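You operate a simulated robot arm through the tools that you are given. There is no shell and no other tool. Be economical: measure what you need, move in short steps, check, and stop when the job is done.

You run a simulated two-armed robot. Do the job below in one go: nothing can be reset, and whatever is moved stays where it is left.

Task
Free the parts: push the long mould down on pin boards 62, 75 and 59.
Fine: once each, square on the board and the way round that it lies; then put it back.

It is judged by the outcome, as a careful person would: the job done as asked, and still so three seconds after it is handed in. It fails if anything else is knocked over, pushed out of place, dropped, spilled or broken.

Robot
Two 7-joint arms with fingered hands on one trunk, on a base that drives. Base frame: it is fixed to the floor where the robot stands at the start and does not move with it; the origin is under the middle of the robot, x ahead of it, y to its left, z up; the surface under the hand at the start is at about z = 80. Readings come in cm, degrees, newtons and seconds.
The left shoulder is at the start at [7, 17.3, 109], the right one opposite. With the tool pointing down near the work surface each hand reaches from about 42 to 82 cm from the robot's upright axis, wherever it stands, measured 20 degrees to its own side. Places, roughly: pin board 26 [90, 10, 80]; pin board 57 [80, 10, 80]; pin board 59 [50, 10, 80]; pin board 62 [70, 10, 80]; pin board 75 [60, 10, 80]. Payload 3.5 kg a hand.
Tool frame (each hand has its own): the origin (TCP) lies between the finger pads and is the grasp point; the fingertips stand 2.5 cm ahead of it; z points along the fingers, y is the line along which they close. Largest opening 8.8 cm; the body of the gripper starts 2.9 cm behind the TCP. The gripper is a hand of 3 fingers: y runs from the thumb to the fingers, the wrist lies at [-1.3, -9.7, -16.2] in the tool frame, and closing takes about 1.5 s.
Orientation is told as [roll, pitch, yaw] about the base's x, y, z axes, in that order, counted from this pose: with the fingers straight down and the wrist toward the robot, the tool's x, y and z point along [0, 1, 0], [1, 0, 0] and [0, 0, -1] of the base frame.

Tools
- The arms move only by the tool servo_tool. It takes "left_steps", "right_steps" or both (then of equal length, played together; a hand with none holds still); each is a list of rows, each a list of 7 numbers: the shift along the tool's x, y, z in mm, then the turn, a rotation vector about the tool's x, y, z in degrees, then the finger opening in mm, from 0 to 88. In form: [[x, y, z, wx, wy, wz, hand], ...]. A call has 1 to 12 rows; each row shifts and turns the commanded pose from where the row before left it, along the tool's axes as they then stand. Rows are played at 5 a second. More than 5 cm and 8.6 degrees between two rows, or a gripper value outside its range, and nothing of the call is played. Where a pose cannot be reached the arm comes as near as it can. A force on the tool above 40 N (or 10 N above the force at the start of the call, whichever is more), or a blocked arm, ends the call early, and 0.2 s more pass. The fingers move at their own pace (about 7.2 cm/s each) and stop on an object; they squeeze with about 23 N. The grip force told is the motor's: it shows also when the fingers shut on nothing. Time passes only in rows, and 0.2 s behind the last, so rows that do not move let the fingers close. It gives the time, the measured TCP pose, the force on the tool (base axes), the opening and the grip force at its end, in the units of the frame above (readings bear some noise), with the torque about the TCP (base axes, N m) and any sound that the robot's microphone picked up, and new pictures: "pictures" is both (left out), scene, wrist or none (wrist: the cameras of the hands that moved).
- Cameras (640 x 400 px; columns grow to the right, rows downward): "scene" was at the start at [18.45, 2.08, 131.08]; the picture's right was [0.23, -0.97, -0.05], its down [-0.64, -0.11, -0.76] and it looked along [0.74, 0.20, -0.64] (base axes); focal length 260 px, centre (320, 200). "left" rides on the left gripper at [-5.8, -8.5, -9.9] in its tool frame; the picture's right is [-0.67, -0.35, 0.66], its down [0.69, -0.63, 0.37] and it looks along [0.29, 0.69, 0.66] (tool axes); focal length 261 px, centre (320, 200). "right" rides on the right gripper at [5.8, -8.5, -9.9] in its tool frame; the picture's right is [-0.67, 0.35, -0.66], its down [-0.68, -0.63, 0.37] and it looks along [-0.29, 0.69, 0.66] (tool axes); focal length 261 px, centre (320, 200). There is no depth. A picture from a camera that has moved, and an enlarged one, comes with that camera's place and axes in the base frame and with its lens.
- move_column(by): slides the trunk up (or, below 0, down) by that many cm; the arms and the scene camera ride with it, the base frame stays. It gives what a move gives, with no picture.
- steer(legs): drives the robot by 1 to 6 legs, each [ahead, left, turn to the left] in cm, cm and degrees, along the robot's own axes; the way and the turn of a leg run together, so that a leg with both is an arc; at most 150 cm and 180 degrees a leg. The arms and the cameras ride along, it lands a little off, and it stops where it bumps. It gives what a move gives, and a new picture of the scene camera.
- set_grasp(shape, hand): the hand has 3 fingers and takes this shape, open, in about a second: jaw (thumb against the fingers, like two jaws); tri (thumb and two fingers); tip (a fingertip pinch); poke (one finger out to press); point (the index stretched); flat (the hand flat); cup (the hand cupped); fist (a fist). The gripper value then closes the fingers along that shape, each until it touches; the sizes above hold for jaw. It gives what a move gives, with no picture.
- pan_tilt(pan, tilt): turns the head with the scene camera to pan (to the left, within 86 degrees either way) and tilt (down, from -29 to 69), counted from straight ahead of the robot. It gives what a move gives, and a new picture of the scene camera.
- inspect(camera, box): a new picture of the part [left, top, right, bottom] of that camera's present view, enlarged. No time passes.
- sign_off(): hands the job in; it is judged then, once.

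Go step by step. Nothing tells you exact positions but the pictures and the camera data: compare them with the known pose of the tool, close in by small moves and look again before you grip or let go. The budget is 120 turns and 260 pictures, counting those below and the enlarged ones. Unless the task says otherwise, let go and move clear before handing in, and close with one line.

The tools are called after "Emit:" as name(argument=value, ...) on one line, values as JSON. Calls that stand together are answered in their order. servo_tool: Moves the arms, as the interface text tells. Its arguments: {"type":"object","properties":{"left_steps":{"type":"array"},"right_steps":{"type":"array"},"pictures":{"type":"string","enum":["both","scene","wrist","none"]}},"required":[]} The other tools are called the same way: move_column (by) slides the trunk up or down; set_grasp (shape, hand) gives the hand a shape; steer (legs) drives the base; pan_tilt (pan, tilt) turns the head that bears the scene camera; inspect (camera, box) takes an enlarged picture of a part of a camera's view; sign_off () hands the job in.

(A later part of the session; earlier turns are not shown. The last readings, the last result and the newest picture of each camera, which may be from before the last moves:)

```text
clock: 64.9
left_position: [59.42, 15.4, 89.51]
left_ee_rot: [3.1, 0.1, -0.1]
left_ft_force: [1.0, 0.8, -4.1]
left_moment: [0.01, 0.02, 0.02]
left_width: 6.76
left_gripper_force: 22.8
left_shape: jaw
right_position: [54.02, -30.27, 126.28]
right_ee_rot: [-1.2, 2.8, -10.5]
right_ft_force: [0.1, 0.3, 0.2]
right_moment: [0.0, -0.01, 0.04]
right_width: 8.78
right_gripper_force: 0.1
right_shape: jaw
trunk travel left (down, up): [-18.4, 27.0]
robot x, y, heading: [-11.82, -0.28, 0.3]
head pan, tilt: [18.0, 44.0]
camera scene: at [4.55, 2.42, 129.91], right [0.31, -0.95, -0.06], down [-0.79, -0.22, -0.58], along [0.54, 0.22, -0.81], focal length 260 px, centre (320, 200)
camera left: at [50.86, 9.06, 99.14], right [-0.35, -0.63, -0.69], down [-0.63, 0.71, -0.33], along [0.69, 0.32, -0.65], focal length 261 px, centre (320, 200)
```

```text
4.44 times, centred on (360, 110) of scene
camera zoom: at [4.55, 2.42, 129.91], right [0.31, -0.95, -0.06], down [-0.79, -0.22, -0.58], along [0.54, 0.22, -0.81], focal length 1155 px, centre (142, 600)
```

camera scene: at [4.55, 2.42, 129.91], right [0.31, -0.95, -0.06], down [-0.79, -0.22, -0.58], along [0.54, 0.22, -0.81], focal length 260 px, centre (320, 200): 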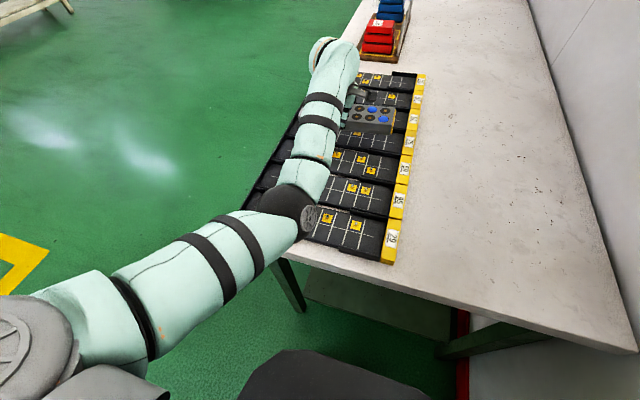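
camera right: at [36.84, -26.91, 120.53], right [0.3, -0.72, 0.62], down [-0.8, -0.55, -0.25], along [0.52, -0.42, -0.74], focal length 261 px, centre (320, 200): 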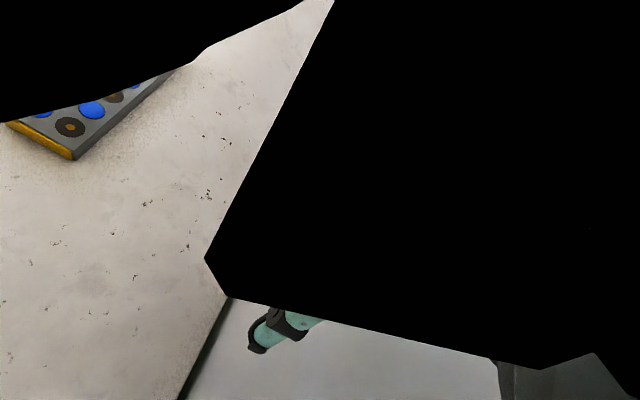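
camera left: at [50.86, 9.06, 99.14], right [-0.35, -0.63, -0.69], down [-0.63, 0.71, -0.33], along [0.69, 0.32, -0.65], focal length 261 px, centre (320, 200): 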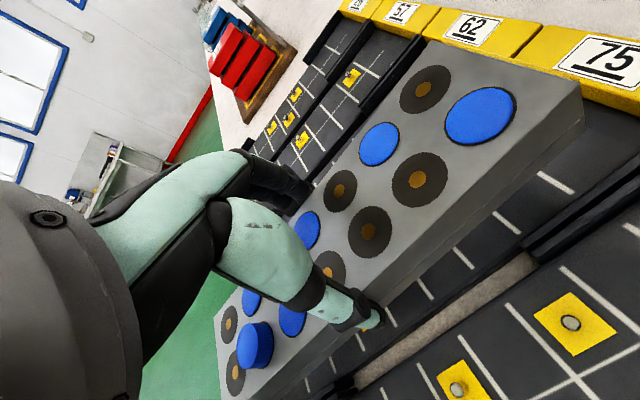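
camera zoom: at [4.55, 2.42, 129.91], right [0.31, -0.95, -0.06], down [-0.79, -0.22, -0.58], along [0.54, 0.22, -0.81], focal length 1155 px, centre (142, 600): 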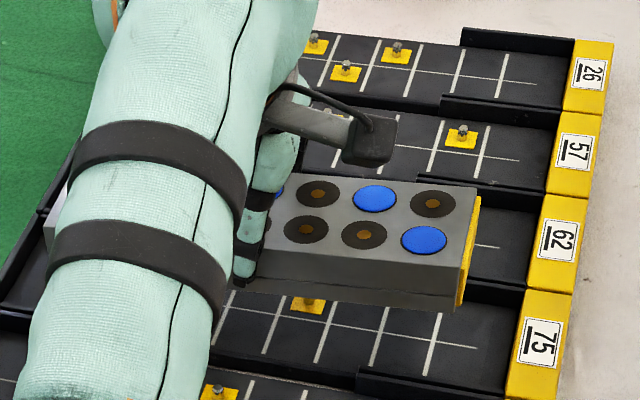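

The board alignment matches within 1 mm, but the mould may have sagged further in the grip. I zoom in on both of its ends to measure the tilt.

Emit:
inspect(camera="scene", box=[335, 85, 415, 135])

Emit:
inspect(camera="left", box=[200, 30, 600, 400])

```text
8.00 times, centred on (375, 110) of scene
camera zoom: at [4.55, 2.42, 129.91], right [0.31, -0.95, -0.06], down [-0.79, -0.22, -0.58], along [0.54, 0.22, -0.81], focal length 2080 px, centre (-120, 920)
```

zoom: 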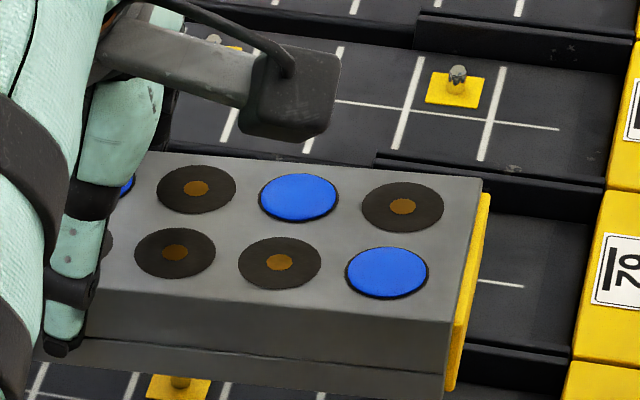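

```text
1.08 times, centred on (400, 215) of left (not enlarged: the box is as wide or as high as the picture)
camera zoom: at [50.86, 9.06, 99.14], right [-0.35, -0.63, -0.69], down [-0.63, 0.71, -0.33], along [0.69, 0.32, -0.65], focal length 282 px, centre (234, 184)
```

zoom: 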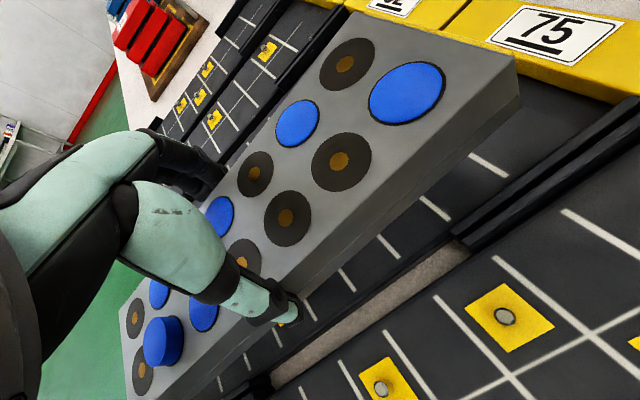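

The mould has rotated in the grip by roughly 3° roll and 1.4° yaw. I correct both with the wrist and re-measure.

Emit:
servo_tool(left_steps=[[0, 0, 0, 0, 1.4, 0.7, 0], [0, 0, 0, 0, 1.4, 0.7, 0], [0, 0, 0, 0, 0, 0, 0], [0, 0, 0, 0, 0, 0, 0]], pictures="wrist")

Emit:
inspect(camera="scene", box=[335, 85, 415, 135])

Emit:
inspect(camera="left", box=[340, 130, 640, 330])

```text
clock: 65.9
left_position: [59.54, 15.42, 89.4]
left_ee_rot: [5.9, 0.3, -1.7]
left_ft_force: [-0.5, -0.2, -5.7]
left_moment: [-0.05, 0.01, -0.03]
left_width: 6.8
left_gripper_force: 23.1
left_shape: jaw
right_position: [53.99, -30.11, 126.27]
right_ee_rot: [-1.2, 2.9, -10.6]
right_ft_force: [-0.1, -0.7, -0.2]
right_moment: [-0.03, 0.01, 0.04]
right_width: 8.74
right_gripper_force: 0.0
right_shape: jaw
trunk travel left (down, up): [-18.4, 27.0]
robot x, y, heading: [-12.11, -0.23, 0.4]
head pan, tilt: [18.0, 44.0]
camera left: at [50.76, 8.82, 98.73], right [-0.37, -0.59, -0.72], down [-0.61, 0.74, -0.29], along [0.7, 0.33, -0.63], focal length 261 px, centre (320, 200)
```

left: 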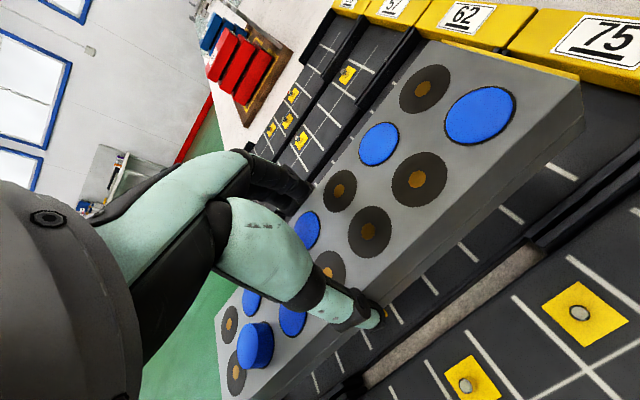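

```text
8.00 times, centred on (375, 110) of scene
camera zoom: at [4.55, 2.42, 129.91], right [0.31, -0.95, -0.06], down [-0.79, -0.22, -0.58], along [0.54, 0.22, -0.81], focal length 2080 px, centre (-120, 920)
```

zoom: 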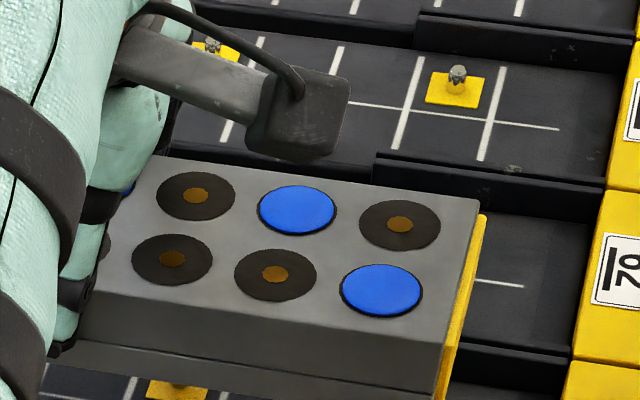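

```text
2.00 times, centred on (490, 230) of left
camera zoom: at [50.76, 8.82, 98.73], right [-0.37, -0.59, -0.72], down [-0.61, 0.74, -0.29], along [0.7, 0.33, -0.63], focal length 521 px, centre (-20, 140)
```

zoom: 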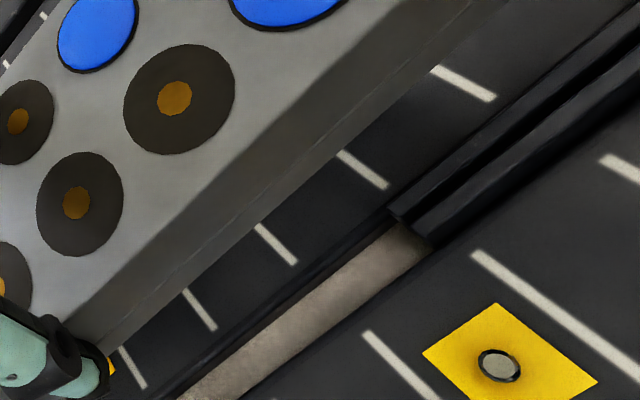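

Level and square again. The mould centre is about (59.1, 15.75) against board 75 at (59.45, 15.87), so I nudge it and lower vertically to just touch, compensating for the hand's roll.

Emit:
servo_tool(left_steps=[[1, 2.5, 0, 0, 0, 0, 0], [-1.2, 0, 12, 0, 0, 0, 0], [-1, 0, 10, 0, 0, 0, 0], [-1, 0, 10, 0, 0, 0, 0], [0, 0, 0, 0, 0, 0, 0], [0, 0, 0, 0, 0, 0, 0]], pictures="both")

Emit:
inspect(camera="scene", box=[335, 85, 415, 135])

Emit:
inspect(camera="left", box=[340, 130, 640, 330])

```text
clock: 67.3
left_position: [59.72, 15.49, 86.31]
left_ee_rot: [5.8, 0.3, -1.6]
left_ft_force: [0.3, 0.7, -5.4]
left_moment: [-0.02, -0.05, -0.02]
left_width: 6.82
left_gripper_force: 23.0
left_shape: jaw
right_position: [53.91, -30.18, 126.15]
right_ee_rot: [-1.2, 2.9, -10.5]
right_ft_force: [0.2, -0.5, 0.4]
right_moment: [0.02, -0.01, 0.02]
right_width: 8.78
right_gripper_force: 0.1
right_shape: jaw
trunk travel left (down, up): [-18.4, 27.0]
robot x, y, heading: [-12.03, -0.15, 0.2]
head pan, tilt: [18.0, 44.0]
camera scene: at [4.55, 2.42, 129.91], right [0.31, -0.95, -0.06], down [-0.79, -0.22, -0.58], along [0.54, 0.22, -0.81], focal length 260 px, centre (320, 200)
camera left: at [50.96, 9.04, 95.5], right [-0.37, -0.59, -0.72], down [-0.61, 0.74, -0.29], along [0.7, 0.33, -0.63], focal length 261 px, centre (320, 200)
```

scene: 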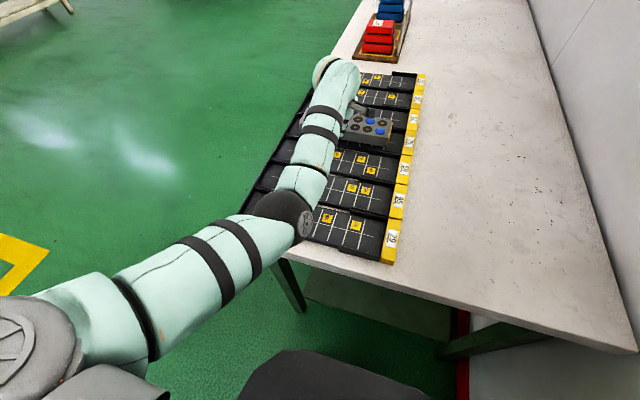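
left: 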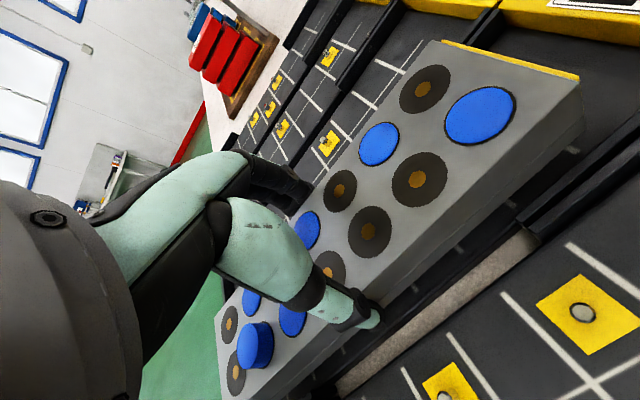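

```text
8.00 times, centred on (375, 110) of scene
camera zoom: at [4.55, 2.42, 129.91], right [0.31, -0.95, -0.06], down [-0.79, -0.22, -0.58], along [0.54, 0.22, -0.81], focal length 2080 px, centre (-120, 920)
```

zoom: 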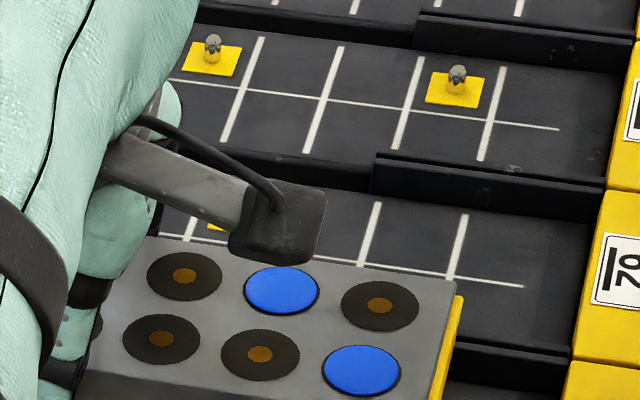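

```text
2.00 times, centred on (490, 230) of left
camera zoom: at [50.96, 9.04, 95.5], right [-0.37, -0.59, -0.72], down [-0.61, 0.74, -0.29], along [0.7, 0.33, -0.63], focal length 521 px, centre (-20, 140)
```

zoom: 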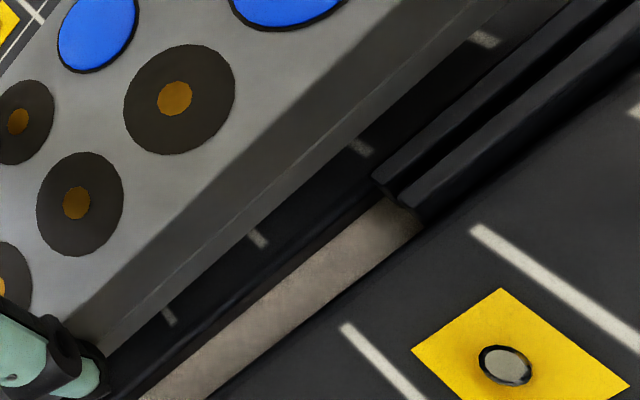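

Square and on target. I trim 1 mm and press down in 2 mm steps.

Emit:
servo_tool(left_steps=[[-1, 1, 0, 0, 0, 0, 0], [-0.2, 0, 2, 0, 0, 0, 0], [-0.2, 0, 2, 0, 0, 0, 0], [-0.2, 0, 2, 0, 0, 0, 0], [-0.2, 0, 2, 0, 0, 0, 0], [-0.2, 0, 2, 0, 0, 0, 0], [-0.2, 0, 2, 0, 0, 0, 0], [-0.2, 0, 2, 0, 0, 0, 0], [-0.2, 0, 2, 0, 0, 0, 0], [-0.2, 0, 2, 0, 0, 0, 0]], pictures="both")

Emit:
inspect(camera="left", box=[180, 180, 440, 400])

```text
clock: 69.5
left_position: [59.77, 15.18, 84.72]
left_ee_rot: [6.0, -0.1, -1.6]
left_ft_force: [4.2, 0.3, 7.4]
left_moment: [0.04, 0.36, 0.09]
left_width: 6.79
left_gripper_force: 23.3
left_shape: jaw
right_position: [53.75, -30.13, 126.37]
right_ee_rot: [-1.1, 2.8, -10.5]
right_ft_force: [-0.6, 0.6, -0.4]
right_moment: [0.0, -0.01, -0.01]
right_width: 8.75
right_gripper_force: 0.0
right_shape: jaw
trunk travel left (down, up): [-18.4, 27.0]
robot x, y, heading: [-12.43, -0.34, -0.1]
head pan, tilt: [18.0, 44.0]
camera scene: at [4.36, 2.37, 129.97], right [0.31, -0.95, -0.06], down [-0.79, -0.22, -0.58], along [0.54, 0.22, -0.81], focal length 260 px, centre (320, 200)
camera left: at [50.97, 8.77, 94.0], right [-0.36, -0.59, -0.72], down [-0.61, 0.74, -0.29], along [0.7, 0.33, -0.63], focal length 261 px, centre (320, 200)
```

scene: 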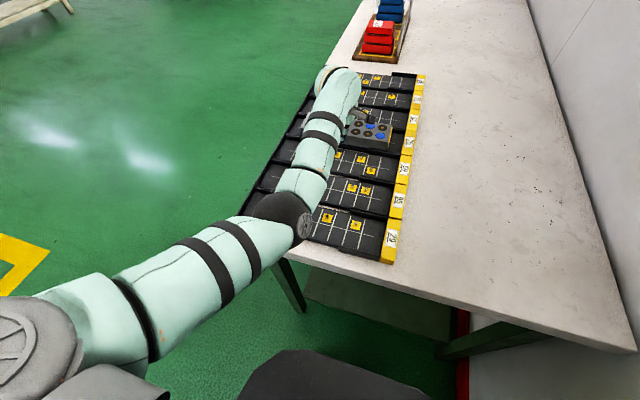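
left: 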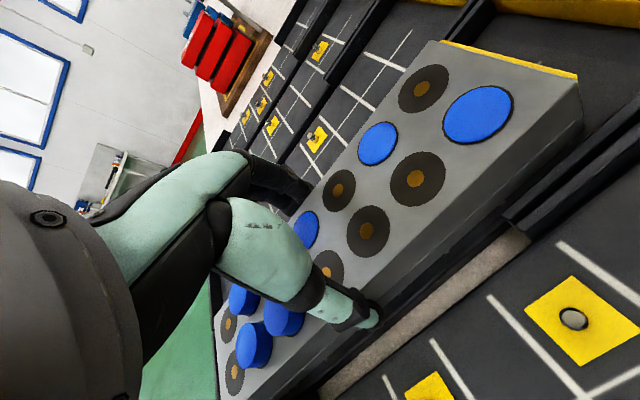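

```text
1.82 times, centred on (310, 290) of left
camera zoom: at [50.97, 8.77, 94.0], right [-0.36, -0.59, -0.72], down [-0.61, 0.74, -0.29], along [0.7, 0.33, -0.63], focal length 474 px, centre (338, 36)
```

zoom: 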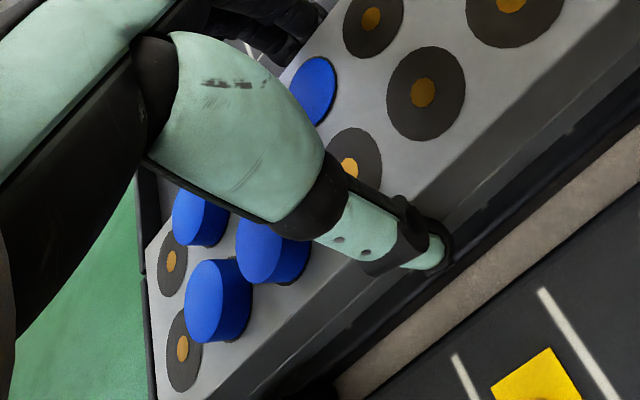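

L5 and R6 popped up too. A little more push to seat it fully.

Emit:
servo_tool(left_steps=[[-0.2, 0, 2, 0, 0, 0, 0], [-0.2, 0, 2, 0, 0, 0, 0], [0, 0, 1, 0, 0, 0, 0], [0, 0, 0, 0, 0, 0, 0]], pictures="wrist")

```text
clock: 70.5
left_position: [59.65, 15.24, 84.47]
left_ee_rot: [5.9, -0.4, -1.5]
left_ft_force: [5.8, -0.7, 31.8]
left_moment: [0.06, 0.09, 0.13]
left_width: 6.81
left_gripper_force: 23.1
left_shape: jaw
right_position: [53.49, -30.38, 126.49]
right_ee_rot: [-1.0, 2.6, -10.4]
right_ft_force: [-0.3, 0.1, 1.4]
right_moment: [0.0, -0.02, -0.01]
right_width: 8.75
right_gripper_force: 0.0
right_shape: jaw
trunk travel left (down, up): [-18.4, 27.0]
robot x, y, heading: [-11.81, -0.46, 0.2]
head pan, tilt: [18.0, 44.0]
camera left: at [50.77, 8.71, 93.69], right [-0.36, -0.59, -0.72], down [-0.61, 0.74, -0.3], along [0.71, 0.33, -0.62], focal length 261 px, centre (320, 200)
```

left: 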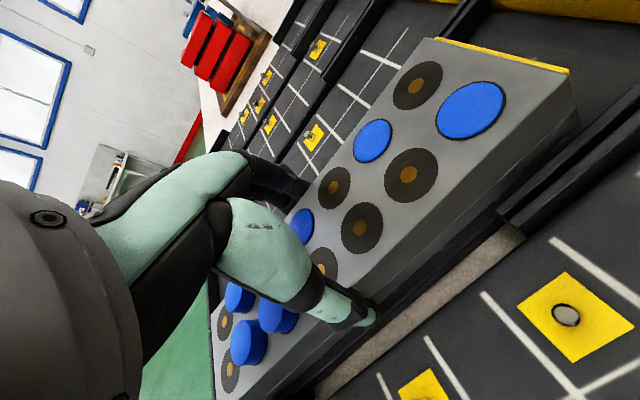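

Seated firmly on 75. I lift off vertically and then drive back 9.6 cm so the mould is over board 59 with the same arm geometry.

Emit:
servo_tool(left_steps=[[0.6, 0, -6, 0, 0, 0, 0], [0.8, 0, -8, 0, 0, 0, 0], [1.2, 0, -12, 0, 0, 0, 0], [1.5, 0, -15, 0, 0, 0, 0], [1.5, 0, -15, 0, 0, 0, 0], [0, 0, 0, 0, 0, 0, 0], [0, 0, 0, 0, 0, 0, 0]], pictures="none")

Emit:
steer(legs=[[-9.6, 0, 0]])

Emit:
servo_tool(left_steps=[[0, 0, 0, 0, 0, 0, 0]], pictures="wrist")

Emit:
inspect(camera="scene", box=[335, 85, 415, 135])

Emit:
inspect(camera="left", box=[340, 130, 640, 330])

```text
clock: 72.1
left_position: [59.85, 15.37, 89.62]
left_ee_rot: [5.8, 0.2, -1.7]
left_ft_force: [-0.1, 0.6, -6.1]
left_moment: [-0.01, -0.01, -0.03]
left_width: 6.82
left_gripper_force: 22.7
left_shape: jaw
right_position: [53.96, -30.11, 126.16]
right_ee_rot: [-1.3, 2.9, -10.6]
right_ft_force: [0.3, 0.4, 0.4]
right_moment: [-0.02, -0.01, 0.02]
right_width: 8.76
right_gripper_force: 0.1
right_shape: jaw
trunk travel left (down, up): [-18.4, 27.0]
robot x, y, heading: [-12.27, -0.58, 0.1]
head pan, tilt: [18.0, 44.0]
```

```text
clock: 73.2
left_position: [50.21, 15.44, 89.58]
left_ee_rot: [5.7, 0.1, -1.6]
left_ft_force: [0.1, -0.6, -5.0]
left_moment: [-0.05, -0.02, -0.01]
left_width: 6.82
left_gripper_force: 23.0
left_shape: jaw
right_position: [44.36, -30.38, 126.2]
right_ee_rot: [-1.3, 2.9, -10.5]
right_ft_force: [-0.1, 0.3, 0.2]
right_moment: [0.04, -0.02, 0.02]
right_width: 8.77
right_gripper_force: 0.0
right_shape: jaw
trunk travel left (down, up): [-18.4, 27.0]
robot x, y, heading: [-21.43, -0.38, 0.1]
head pan, tilt: [18.0, 44.0]
camera scene: at [-5.01, 2.39, 129.89], right [0.31, -0.95, -0.06], down [-0.79, -0.22, -0.58], along [0.54, 0.22, -0.81], focal length 260 px, centre (320, 200)
```

scene: 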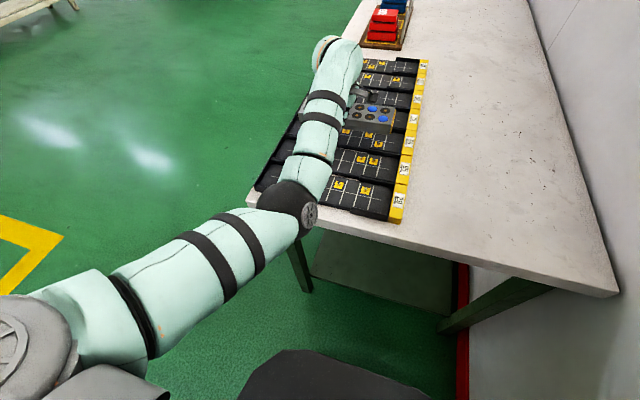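

```text
clock: 73.6
left_position: [50.37, 15.35, 89.5]
left_ee_rot: [5.9, 0.4, -1.6]
left_ft_force: [1.0, -0.3, -5.8]
left_moment: [-0.02, 0.0, 0.05]
left_width: 6.84
left_gripper_force: 23.1
left_shape: jaw
right_position: [44.49, -30.21, 126.11]
right_ee_rot: [-1.3, 3.0, -10.5]
right_ft_force: [0.5, 0.5, 0.3]
right_moment: [-0.02, 0.04, 0.0]
right_width: 8.78
right_gripper_force: 0.1
right_shape: jaw
trunk travel left (down, up): [-18.4, 27.0]
robot x, y, heading: [-21.89, 0.11, 0.3]
head pan, tilt: [18.0, 44.0]
camera left: at [41.64, 8.86, 98.73], right [-0.37, -0.59, -0.72], down [-0.61, 0.74, -0.29], along [0.7, 0.33, -0.63], focal length 261 px, centre (320, 200)
```

left: 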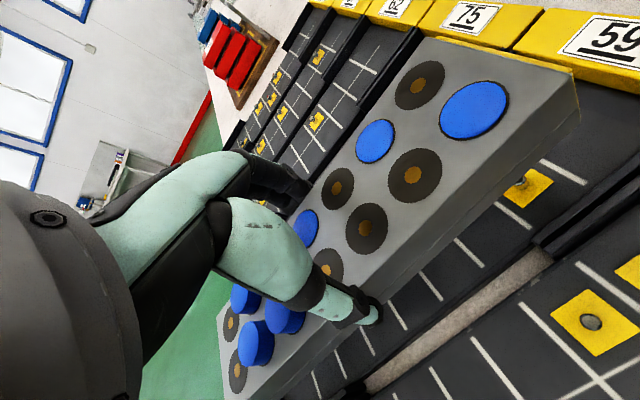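

```text
8.00 times, centred on (375, 110) of scene
camera zoom: at [-4.86, 2.39, 129.88], right [0.31, -0.95, -0.06], down [-0.79, -0.22, -0.58], along [0.54, 0.22, -0.81], focal length 2080 px, centre (-120, 920)
```

zoom: 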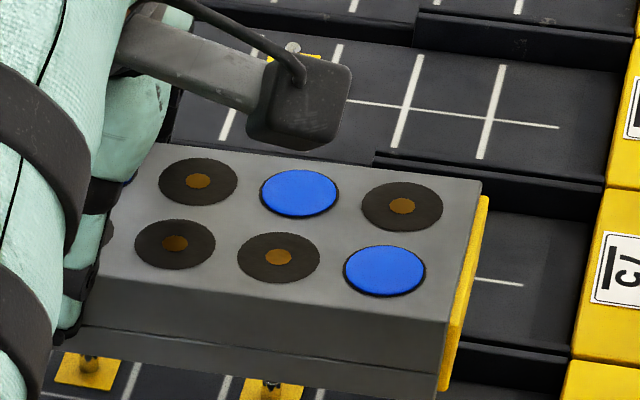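

```text
2.00 times, centred on (490, 230) of left
camera zoom: at [41.64, 8.86, 98.73], right [-0.37, -0.59, -0.72], down [-0.61, 0.74, -0.29], along [0.7, 0.33, -0.63], focal length 521 px, centre (-20, 140)
```

zoom: 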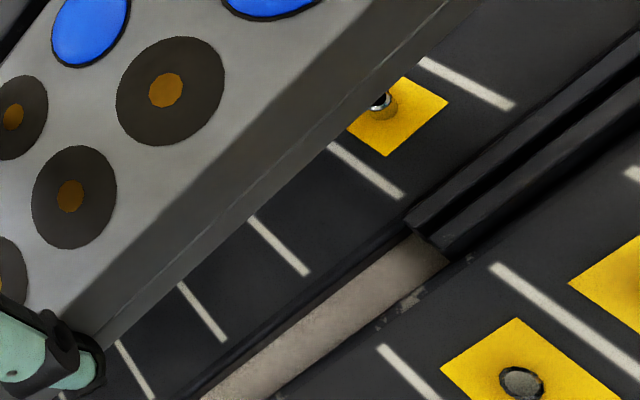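

The mould turned about 1° in roll and yaw during the press. I correct those, shift -3.5 mm x and +1.5 mm y onto board 59's centre, and lower to just above the pins.

Emit:
servo_tool(left_steps=[[1.5, -3.5, 0, 0, 1, 1, 0], [0, 0, 0, 0, 0, 0, 0], [-1.2, 0, 10, 0, 0, 0, 0], [-1.2, 0, 10, 0, 0, 0, 0], [-1.2, 0, 10, 0, 0, 0, 0], [0, 0, 0, 0, 0, 0, 0], [0, 0, 0, 0, 0, 0, 0]], pictures="both")

Emit:
inspect(camera="scene", box=[335, 90, 415, 140])

Emit:
inspect(camera="left", box=[340, 130, 640, 330])

```text
clock: 75.2
left_position: [49.97, 15.61, 86.53]
left_ee_rot: [6.8, 0.3, -2.6]
left_ft_force: [-0.3, 0.0, -4.7]
left_moment: [0.0, -0.02, -0.02]
left_width: 6.84
left_gripper_force: 23.6
left_shape: jaw
right_position: [44.29, -30.22, 126.21]
right_ee_rot: [-1.3, 2.9, -10.5]
right_ft_force: [-0.4, -0.8, -0.3]
right_moment: [-0.01, -0.01, 0.0]
right_width: 8.76
right_gripper_force: 0.2
right_shape: jaw
trunk travel left (down, up): [-18.4, 27.0]
robot x, y, heading: [-21.57, 0.02, 0.2]
head pan, tilt: [18.0, 44.0]
camera scene: at [-5.04, 2.4, 129.91], right [0.31, -0.95, -0.06], down [-0.79, -0.22, -0.58], along [0.54, 0.22, -0.81], focal length 260 px, centre (320, 200)
camera left: at [41.13, 9.1, 95.71], right [-0.38, -0.57, -0.73], down [-0.6, 0.75, -0.28], along [0.71, 0.33, -0.63], focal length 261 px, centre (320, 200)
```

scene: 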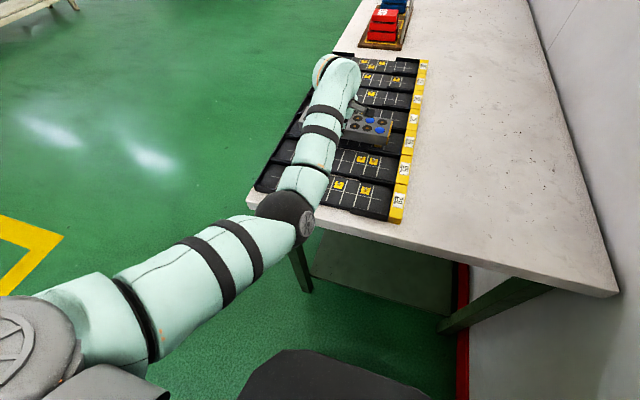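
left: 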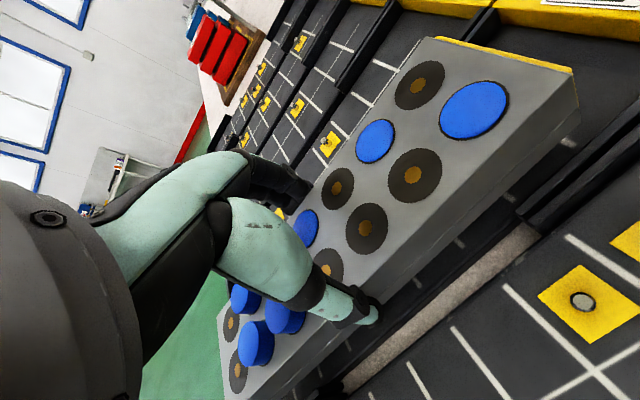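

```text
8.00 times, centred on (375, 115) of scene
camera zoom: at [-5.04, 2.4, 129.91], right [0.31, -0.95, -0.06], down [-0.79, -0.22, -0.58], along [0.54, 0.22, -0.81], focal length 2080 px, centre (-120, 880)
```

zoom: 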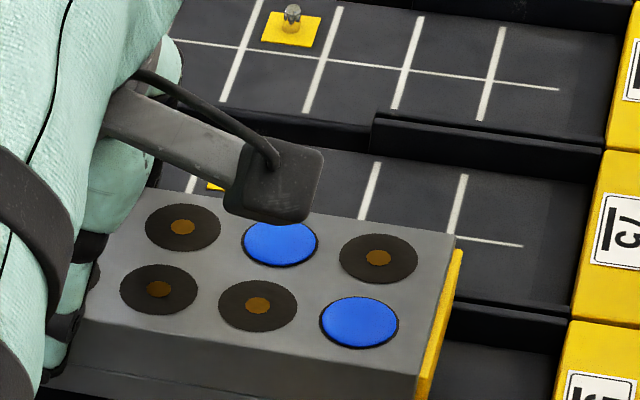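

```text
2.00 times, centred on (490, 230) of left
camera zoom: at [41.13, 9.1, 95.71], right [-0.38, -0.57, -0.73], down [-0.6, 0.75, -0.28], along [0.71, 0.33, -0.63], focal length 521 px, centre (-20, 140)
```

zoom: 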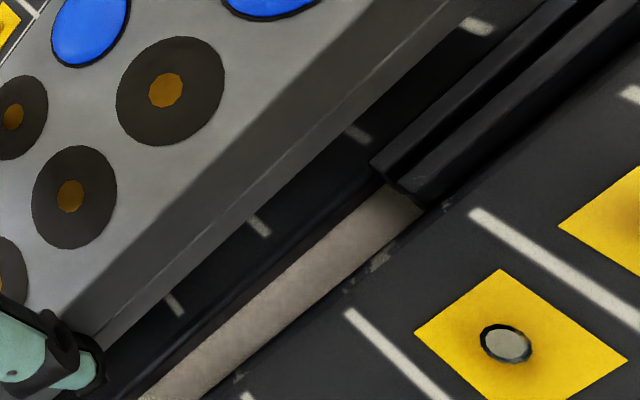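

Level and square. I trim -2.5 mm y and +1 mm x, then press down.

Emit:
servo_tool(left_steps=[[-2.5, 1, 0, 0, 0, 0, 0], [-0.2, 0, 2, 0, 0, 0, 0], [-0.2, 0, 2, 0, 0, 0, 0], [-0.2, 0, 2, 0, 0, 0, 0], [-0.2, 0, 2, 0, 0, 0, 0], [-0.2, 0, 2, 0, 0, 0, 0], [-0.2, 0, 2, 0, 0, 0, 0], [-0.2, 0, 2, 0, 0, 0, 0], [-0.2, 0, 2, 0, 0, 0, 0], [-0.2, 0, 2, 0, 0, 0, 0], [-0.2, 0, 2, 0, 0, 0, 0]], pictures="both")

Emit:
inspect(camera="scene", box=[325, 80, 425, 150])

```text
clock: 77.6
left_position: [49.98, 15.24, 84.63]
left_ee_rot: [6.9, 0.1, -2.5]
left_ft_force: [2.0, 0.0, 3.3]
left_moment: [0.02, 0.16, 0.01]
left_width: 6.85
left_gripper_force: 22.8
left_shape: jaw
right_position: [44.24, -30.16, 126.27]
right_ee_rot: [-1.2, 2.8, -10.6]
right_ft_force: [0.1, 0.3, -0.7]
right_moment: [0.01, -0.01, 0.01]
right_width: 8.77
right_gripper_force: 0.0
right_shape: jaw
trunk travel left (down, up): [-18.4, 27.0]
robot x, y, heading: [-21.64, -0.05, 0.4]
head pan, tilt: [18.0, 44.0]
camera scene: at [-5.16, 2.37, 129.95], right [0.31, -0.95, -0.06], down [-0.79, -0.22, -0.58], along [0.54, 0.22, -0.81], focal length 260 px, centre (320, 200)
camera left: at [41.05, 8.72, 93.87], right [-0.38, -0.57, -0.73], down [-0.6, 0.75, -0.28], along [0.71, 0.33, -0.62], focal length 261 px, centre (320, 200)
```

scene: 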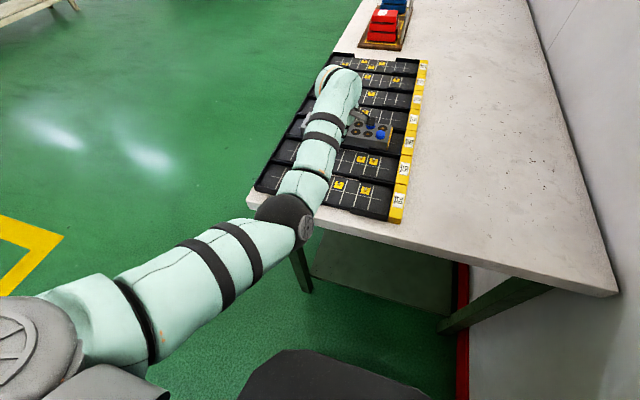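
left: 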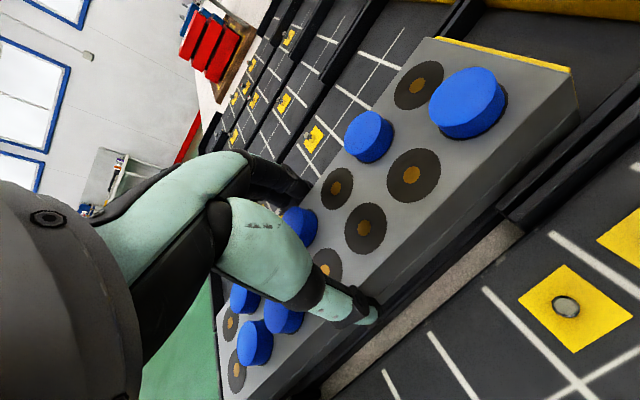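

```text
5.71 times, centred on (375, 115) of scene
camera zoom: at [-5.16, 2.37, 129.95], right [0.31, -0.95, -0.06], down [-0.79, -0.22, -0.58], along [0.54, 0.22, -0.81], focal length 1485 px, centre (6, 686)
```

zoom: 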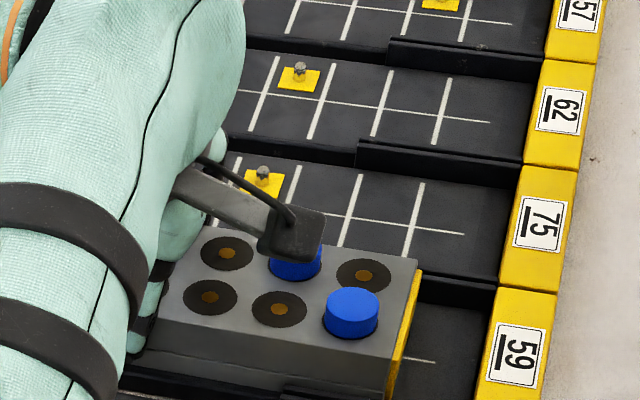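

All six parts are up now. A last firm push to seat it fully on board 59, then lift.

Emit:
servo_tool(left_steps=[[-0.2, 0, 2, 0, 0, 0, 0], [-0.2, 0, 2, 0, 0, 0, 0], [0, 0, 1, 0, 0, 0, 0], [0, 0, 0, 0, 0, 0, 0]], pictures="none")

Emit:
servo_tool(left_steps=[[0.7, 0, -6, 0, 0, 0, 0], [1, 0, -8, 0, 0, 0, 0], [1.4, 0, -12, 0, 0, 0, 0], [1.8, 0, -15, 0, 0, 0, 0], [2.4, 0, -20, 0, 0, 0, 0], [2.4, 0, -20, 0, 0, 0, 0], [2.4, 0, -20, 0, 0, 0, 0], [0, 0, 0, 0, 0, 0, 0]], pictures="both")

Emit:
inspect(camera="scene", box=[325, 70, 425, 140])

```text
clock: 78.6
left_position: [49.81, 15.25, 84.69]
left_ee_rot: [7.0, -0.1, -2.5]
left_ft_force: [10.0, 0.7, 25.0]
left_moment: [0.02, -0.03, 0.12]
left_width: 6.88
left_gripper_force: 23.5
left_shape: jaw
right_position: [43.96, -30.28, 126.5]
right_ee_rot: [-1.3, 2.7, -10.5]
right_ft_force: [-0.3, 0.0, 0.1]
right_moment: [0.0, 0.0, -0.01]
right_width: 8.78
right_gripper_force: 0.1
right_shape: jaw
trunk travel left (down, up): [-18.4, 27.0]
robot x, y, heading: [-21.72, -0.23, 0.1]
head pan, tilt: [18.0, 44.0]
```

```text
clock: 80.4
left_position: [50.11, 15.29, 94.12]
left_ee_rot: [6.8, 0.3, -2.5]
left_ft_force: [0.3, 0.9, -6.0]
left_moment: [0.0, 0.0, 0.01]
left_width: 6.85
left_gripper_force: 23.3
left_shape: jaw
right_position: [44.41, -30.23, 126.15]
right_ee_rot: [-1.4, 2.9, -10.4]
right_ft_force: [-0.2, -1.1, -0.5]
right_moment: [0.0, -0.06, 0.01]
right_width: 8.77
right_gripper_force: 0.1
right_shape: jaw
trunk travel left (down, up): [-18.4, 27.0]
robot x, y, heading: [-21.39, -0.07, 0.3]
head pan, tilt: [18.0, 44.0]
camera scene: at [-5.03, 2.41, 129.91], right [0.31, -0.95, -0.06], down [-0.79, -0.22, -0.58], along [0.54, 0.22, -0.81], focal length 260 px, centre (320, 200)
camera left: at [41.3, 8.81, 103.23], right [-0.38, -0.57, -0.73], down [-0.6, 0.75, -0.28], along [0.71, 0.33, -0.63], focal length 261 px, centre (320, 200)
```

scene: 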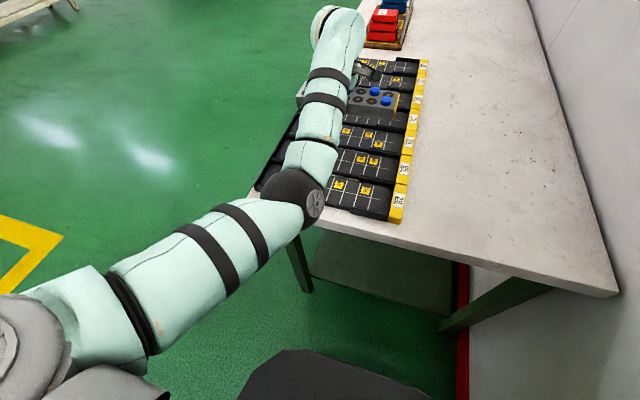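
left: 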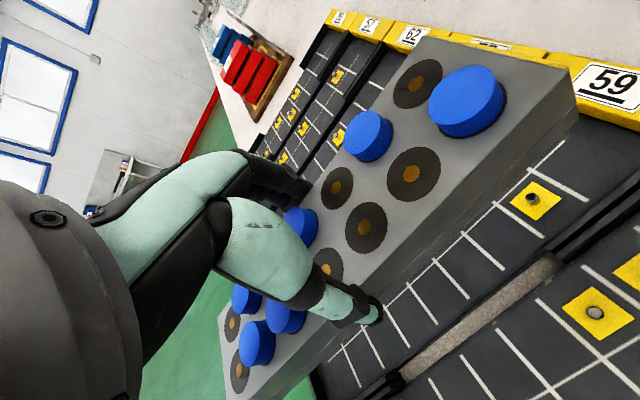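

```text
5.71 times, centred on (375, 105) of scene
camera zoom: at [-5.03, 2.41, 129.91], right [0.31, -0.95, -0.06], down [-0.79, -0.22, -0.58], along [0.54, 0.22, -0.81], focal length 1485 px, centre (6, 743)
```

zoom: 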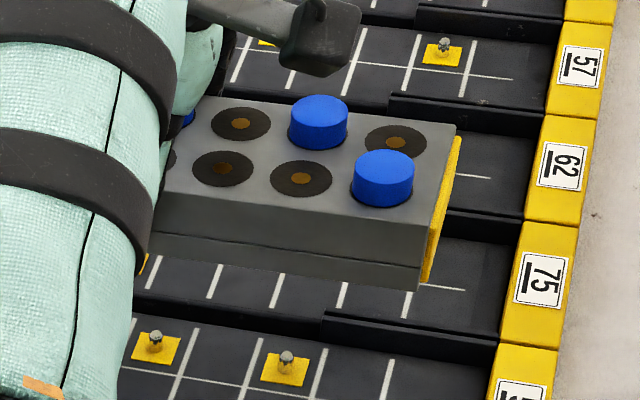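

All six parts are free and standing in the mould. Now to put it back: I raise it high, then retract slowly before turning.

Emit:
servo_tool(left_steps=[[2.4, 0, -20, 0, 0, 0, 0], [2.4, 0, -20, 0, 0, 0, 0], [2.4, 0, -20, 0, 0, 0, 0], [2.4, 0, -20, 0, 0, 0, 0], [2.4, 0, -20, 0, 0, 0, 0], [1.2, -10, -10, 0, 0, 0, 0], [0, -20, 0, 0, 0, 0, 0], [0, -20, 0, 0, 0, 0, 0], [0, -20, 0, 0, 0, 0, 0], [0, -20, 0, 0, 0, 0, 0], [0, -10, 0, 0, 0, 0, 0], [0, 0, 0, 0, 0, 0, 0]], pictures="both")

```text
clock: 83.2
left_position: [40.38, 18.83, 105.91]
left_ee_rot: [7.7, -0.2, 0.8]
left_ft_force: [0.6, 0.6, -6.4]
left_moment: [-0.01, -0.03, 0.0]
left_width: 6.85
left_gripper_force: 22.9
left_shape: jaw
right_position: [44.29, -30.08, 126.2]
right_ee_rot: [-1.3, 2.9, -10.4]
right_ft_force: [-0.4, -0.4, 0.2]
right_moment: [-0.03, 0.02, 0.01]
right_width: 8.76
right_gripper_force: 0.0
right_shape: jaw
trunk travel left (down, up): [-18.4, 27.0]
robot x, y, heading: [-21.76, -0.21, 0.5]
head pan, tilt: [18.0, 44.0]
stopped in row 12 (left hand): the arm was blocked; the commanded pose is now the measured one
camera scene: at [-5.05, 2.44, 129.91], right [0.31, -0.95, -0.06], down [-0.79, -0.22, -0.58], along [0.54, 0.22, -0.81], focal length 260 px, centre (320, 200)
camera left: at [31.86, 11.71, 114.83], right [-0.34, -0.58, -0.74], down [-0.64, 0.72, -0.28], along [0.69, 0.38, -0.61], focal length 261 px, centre (320, 200)
```

scene: 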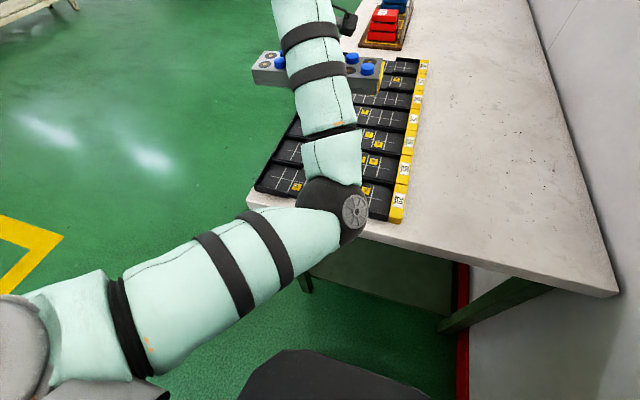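
left: 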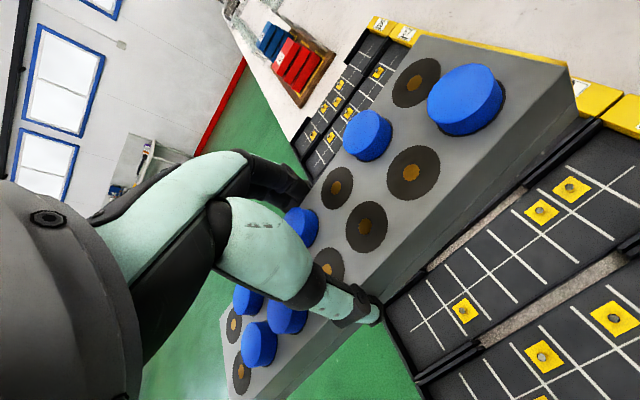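

The elbow hit its inner limit while retracting. I ease forward again and turn the hand -90° here, which swings the elbow outward.

Emit:
servo_tool(left_steps=[[0, 20, -5, 0, 0, 0, 0], [0, 20, 0, 0, 0, 0, 0], [0, 0, 0, -0.97, 0, 8.1, 0], [0, 0, 0, -0.97, 0, 8.1, 0], [0, 0, 0, -0.97, 0, 8.1, 0], [0, 0, 0, -0.97, 0, 8.1, 0], [0, 0, 0, -0.97, 0, 8.1, 0], [0, 0, 0, -0.97, 0, 8.1, 0], [0, 0, 0, 0, 0, 0, 0]], pictures="both")

```text
clock: 85.2
left_position: [44.39, 18.25, 106.38]
left_ee_rot: [7.6, 0.3, -48.8]
left_ft_force: [0.5, 0.5, -5.5]
left_moment: [-0.06, 0.0, -0.01]
left_width: 6.89
left_gripper_force: 22.9
left_shape: jaw
right_position: [44.28, -30.18, 126.23]
right_ee_rot: [-1.2, 3.0, -10.6]
right_ft_force: [0.1, -0.1, 0.3]
right_moment: [-0.02, -0.03, -0.03]
right_width: 8.78
right_gripper_force: 0.2
right_shape: jaw
trunk travel left (down, up): [-18.4, 27.0]
robot x, y, heading: [-21.38, -0.46, 0.4]
head pan, tilt: [18.0, 44.0]
camera scene: at [-5.06, 2.39, 129.91], right [0.31, -0.95, -0.06], down [-0.79, -0.22, -0.58], along [0.54, 0.22, -0.81], focal length 260 px, centre (320, 200)
camera left: at [33.39, 19.95, 115.43], right [-0.67, -0.11, -0.74], down [0.13, 0.95, -0.27], along [0.73, -0.28, -0.62], focal length 261 px, centre (320, 200)
```

scene: 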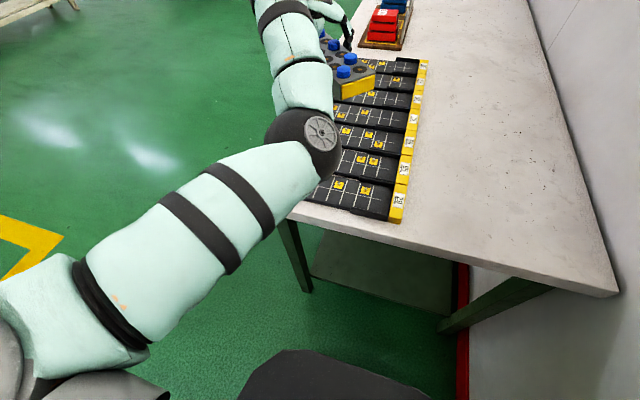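
left: 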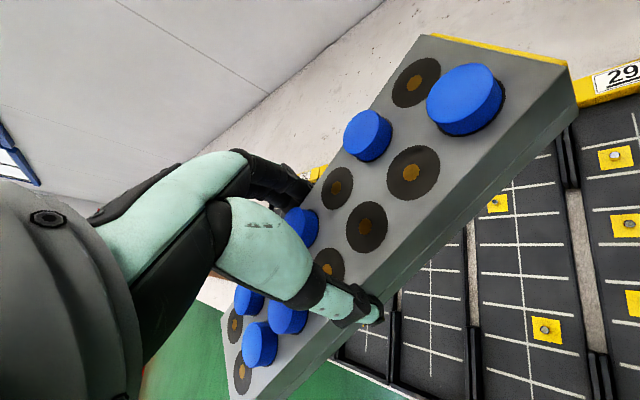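

The turn keeps the mould level. I finish it to -92.5° (mould along x).

Emit:
servo_tool(left_steps=[[0, 0, 0, -0.97, 0, 8.1, 0], [0, 0, 0, -0.97, 0, 8.1, 0], [0, 0, 0, -0.97, 0, 8.1, 0], [0, 0, 0, -0.97, 0, 8.1, 0], [0, 0, 0, -0.97, 0, 8.1, 0], [0, 0, 0, -0.3, -0.8, 2.8, 0], [0, 0, 0, 0, 0, 0, 0], [0, 0, 0, 0, 0, 0, 0]], pictures="both")

```text
clock: 87.0
left_position: [44.37, 18.31, 106.46]
left_ee_rot: [6.4, 0.8, -92.2]
left_ft_force: [0.3, 0.9, -4.6]
left_moment: [-0.02, 0.06, 0.01]
left_width: 6.84
left_gripper_force: 23.3
left_shape: jaw
right_position: [44.31, -30.18, 126.15]
right_ee_rot: [-1.3, 2.9, -10.5]
right_ft_force: [0.4, 0.6, 0.2]
right_moment: [0.0, 0.02, 0.01]
right_width: 8.78
right_gripper_force: 0.0
right_shape: jaw
trunk travel left (down, up): [-18.4, 27.0]
robot x, y, heading: [-21.49, -0.18, 0.4]
head pan, tilt: [18.0, 44.0]
camera scene: at [-5.04, 2.41, 129.91], right [0.31, -0.95, -0.06], down [-0.79, -0.22, -0.58], along [0.54, 0.22, -0.81], focal length 260 px, centre (320, 200)
camera left: at [37.81, 26.93, 115.71], right [-0.58, 0.38, -0.72], down [0.75, 0.6, -0.28], along [0.33, -0.7, -0.63], focal length 261 px, centre (320, 200)
```

scene: 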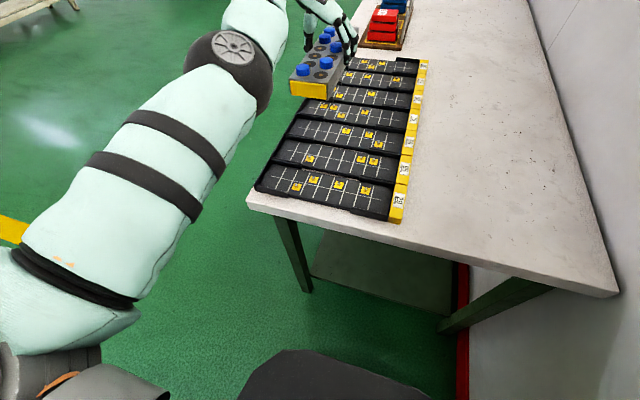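
left: 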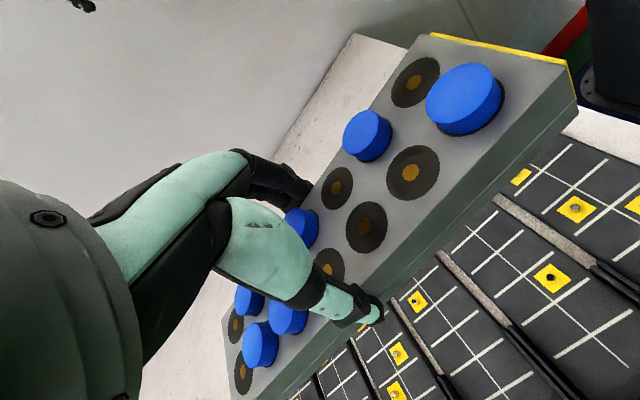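

The mould is along x, level, all parts in place. I drive forward 16 cm, then carry it right to its place.

Emit:
steer(legs=[[16, 0, 0]])

Emit:
servo_tool(left_steps=[[0, 30, 0, 0, 0, 0, 0], [0, 35, 0, 0, 0, 0, 0], [0, 35, 0, 0, 0, 0, 0], [0, 35, 0, 0, 0, 0, 0], [0, 35, 0, 0, 0, 0, 0], [0, 35, 0, 0, 0, 0, 0], [0, 35, 0, 0, 0, 0, 0], [0, 35, 0, 0, 0, 0, 0], [0, 20, 0, 0, 0, 0, 0], [0, 10, 0, 0, 0, 0, 0], [0, 0, 0, 0, 0, 0, 0], [0, 0, 0, 0, 0, 0, 0]], pictures="both")

```text
clock: 88.4
left_position: [60.33, 18.06, 106.6]
left_ee_rot: [6.6, 0.8, -92.5]
left_ft_force: [0.0, 0.1, -5.3]
left_moment: [0.03, 0.02, 0.01]
left_width: 6.91
left_gripper_force: 23.6
left_shape: jaw
right_position: [59.97, -30.36, 126.34]
right_ee_rot: [-1.2, 2.8, -10.6]
right_ft_force: [0.0, -0.3, 0.3]
right_moment: [0.0, -0.01, -0.04]
right_width: 8.8
right_gripper_force: 0.0
right_shape: jaw
trunk travel left (down, up): [-18.4, 27.0]
robot x, y, heading: [-5.85, 0.21, 0.3]
head pan, tilt: [18.0, 44.0]
camera scene: at [10.74, 2.37, 129.95], right [0.3, -0.95, -0.06], down [-0.79, -0.21, -0.58], along [0.54, 0.22, -0.81], focal length 260 px, centre (320, 200)
```

scene: 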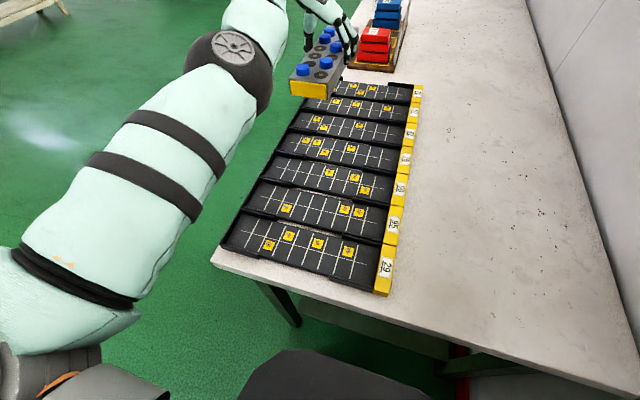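

```text
clock: 91.0
left_position: [57.48, -8.75, 104.43]
left_ee_rot: [6.4, 0.8, -92.5]
left_ft_force: [0.6, -0.5, -5.6]
left_moment: [-0.02, 0.07, 0.0]
left_width: 6.89
left_gripper_force: 23.1
left_shape: jaw
left hand out of reach, approached as far as the arm can: row 6, 7, 8, 10
right_position: [60.29, -30.42, 126.3]
right_ee_rot: [-1.2, 2.9, -10.8]
right_ft_force: [0.0, 0.1, 0.4]
right_moment: [0.03, 0.02, 0.0]
right_width: 8.79
right_gripper_force: 0.0
right_shape: jaw
trunk travel left (down, up): [-18.4, 27.0]
robot x, y, heading: [-5.72, -0.23, 0.1]
head pan, tilt: [18.0, 44.0]
camera scene: at [10.89, 2.33, 129.92], right [0.3, -0.95, -0.06], down [-0.79, -0.21, -0.58], along [0.54, 0.22, -0.81], focal length 260 px, centre (320, 200)
camera left: at [50.88, -0.16, 113.73], right [-0.58, 0.38, -0.72], down [0.75, 0.6, -0.28], along [0.33, -0.7, -0.63], focal length 261 px, centre (320, 200)
```

scene: 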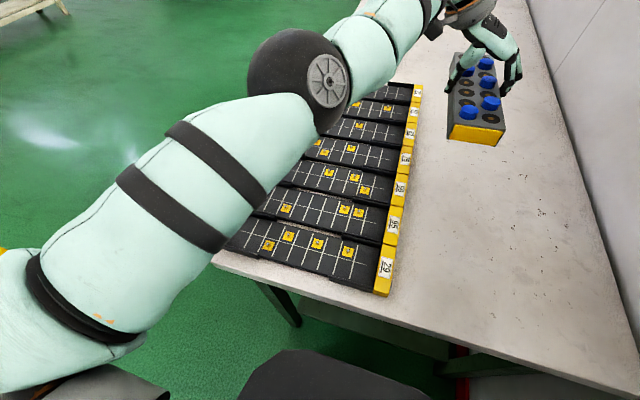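
left: 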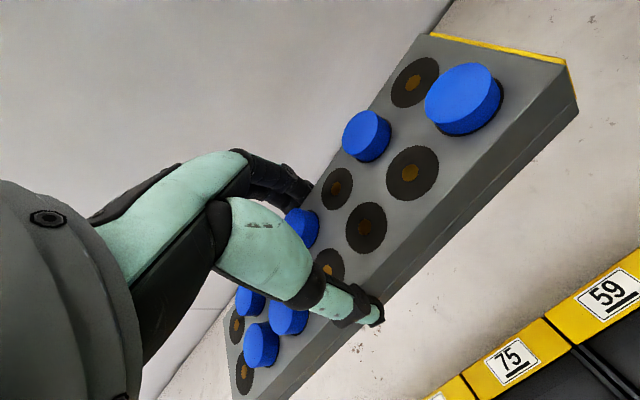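

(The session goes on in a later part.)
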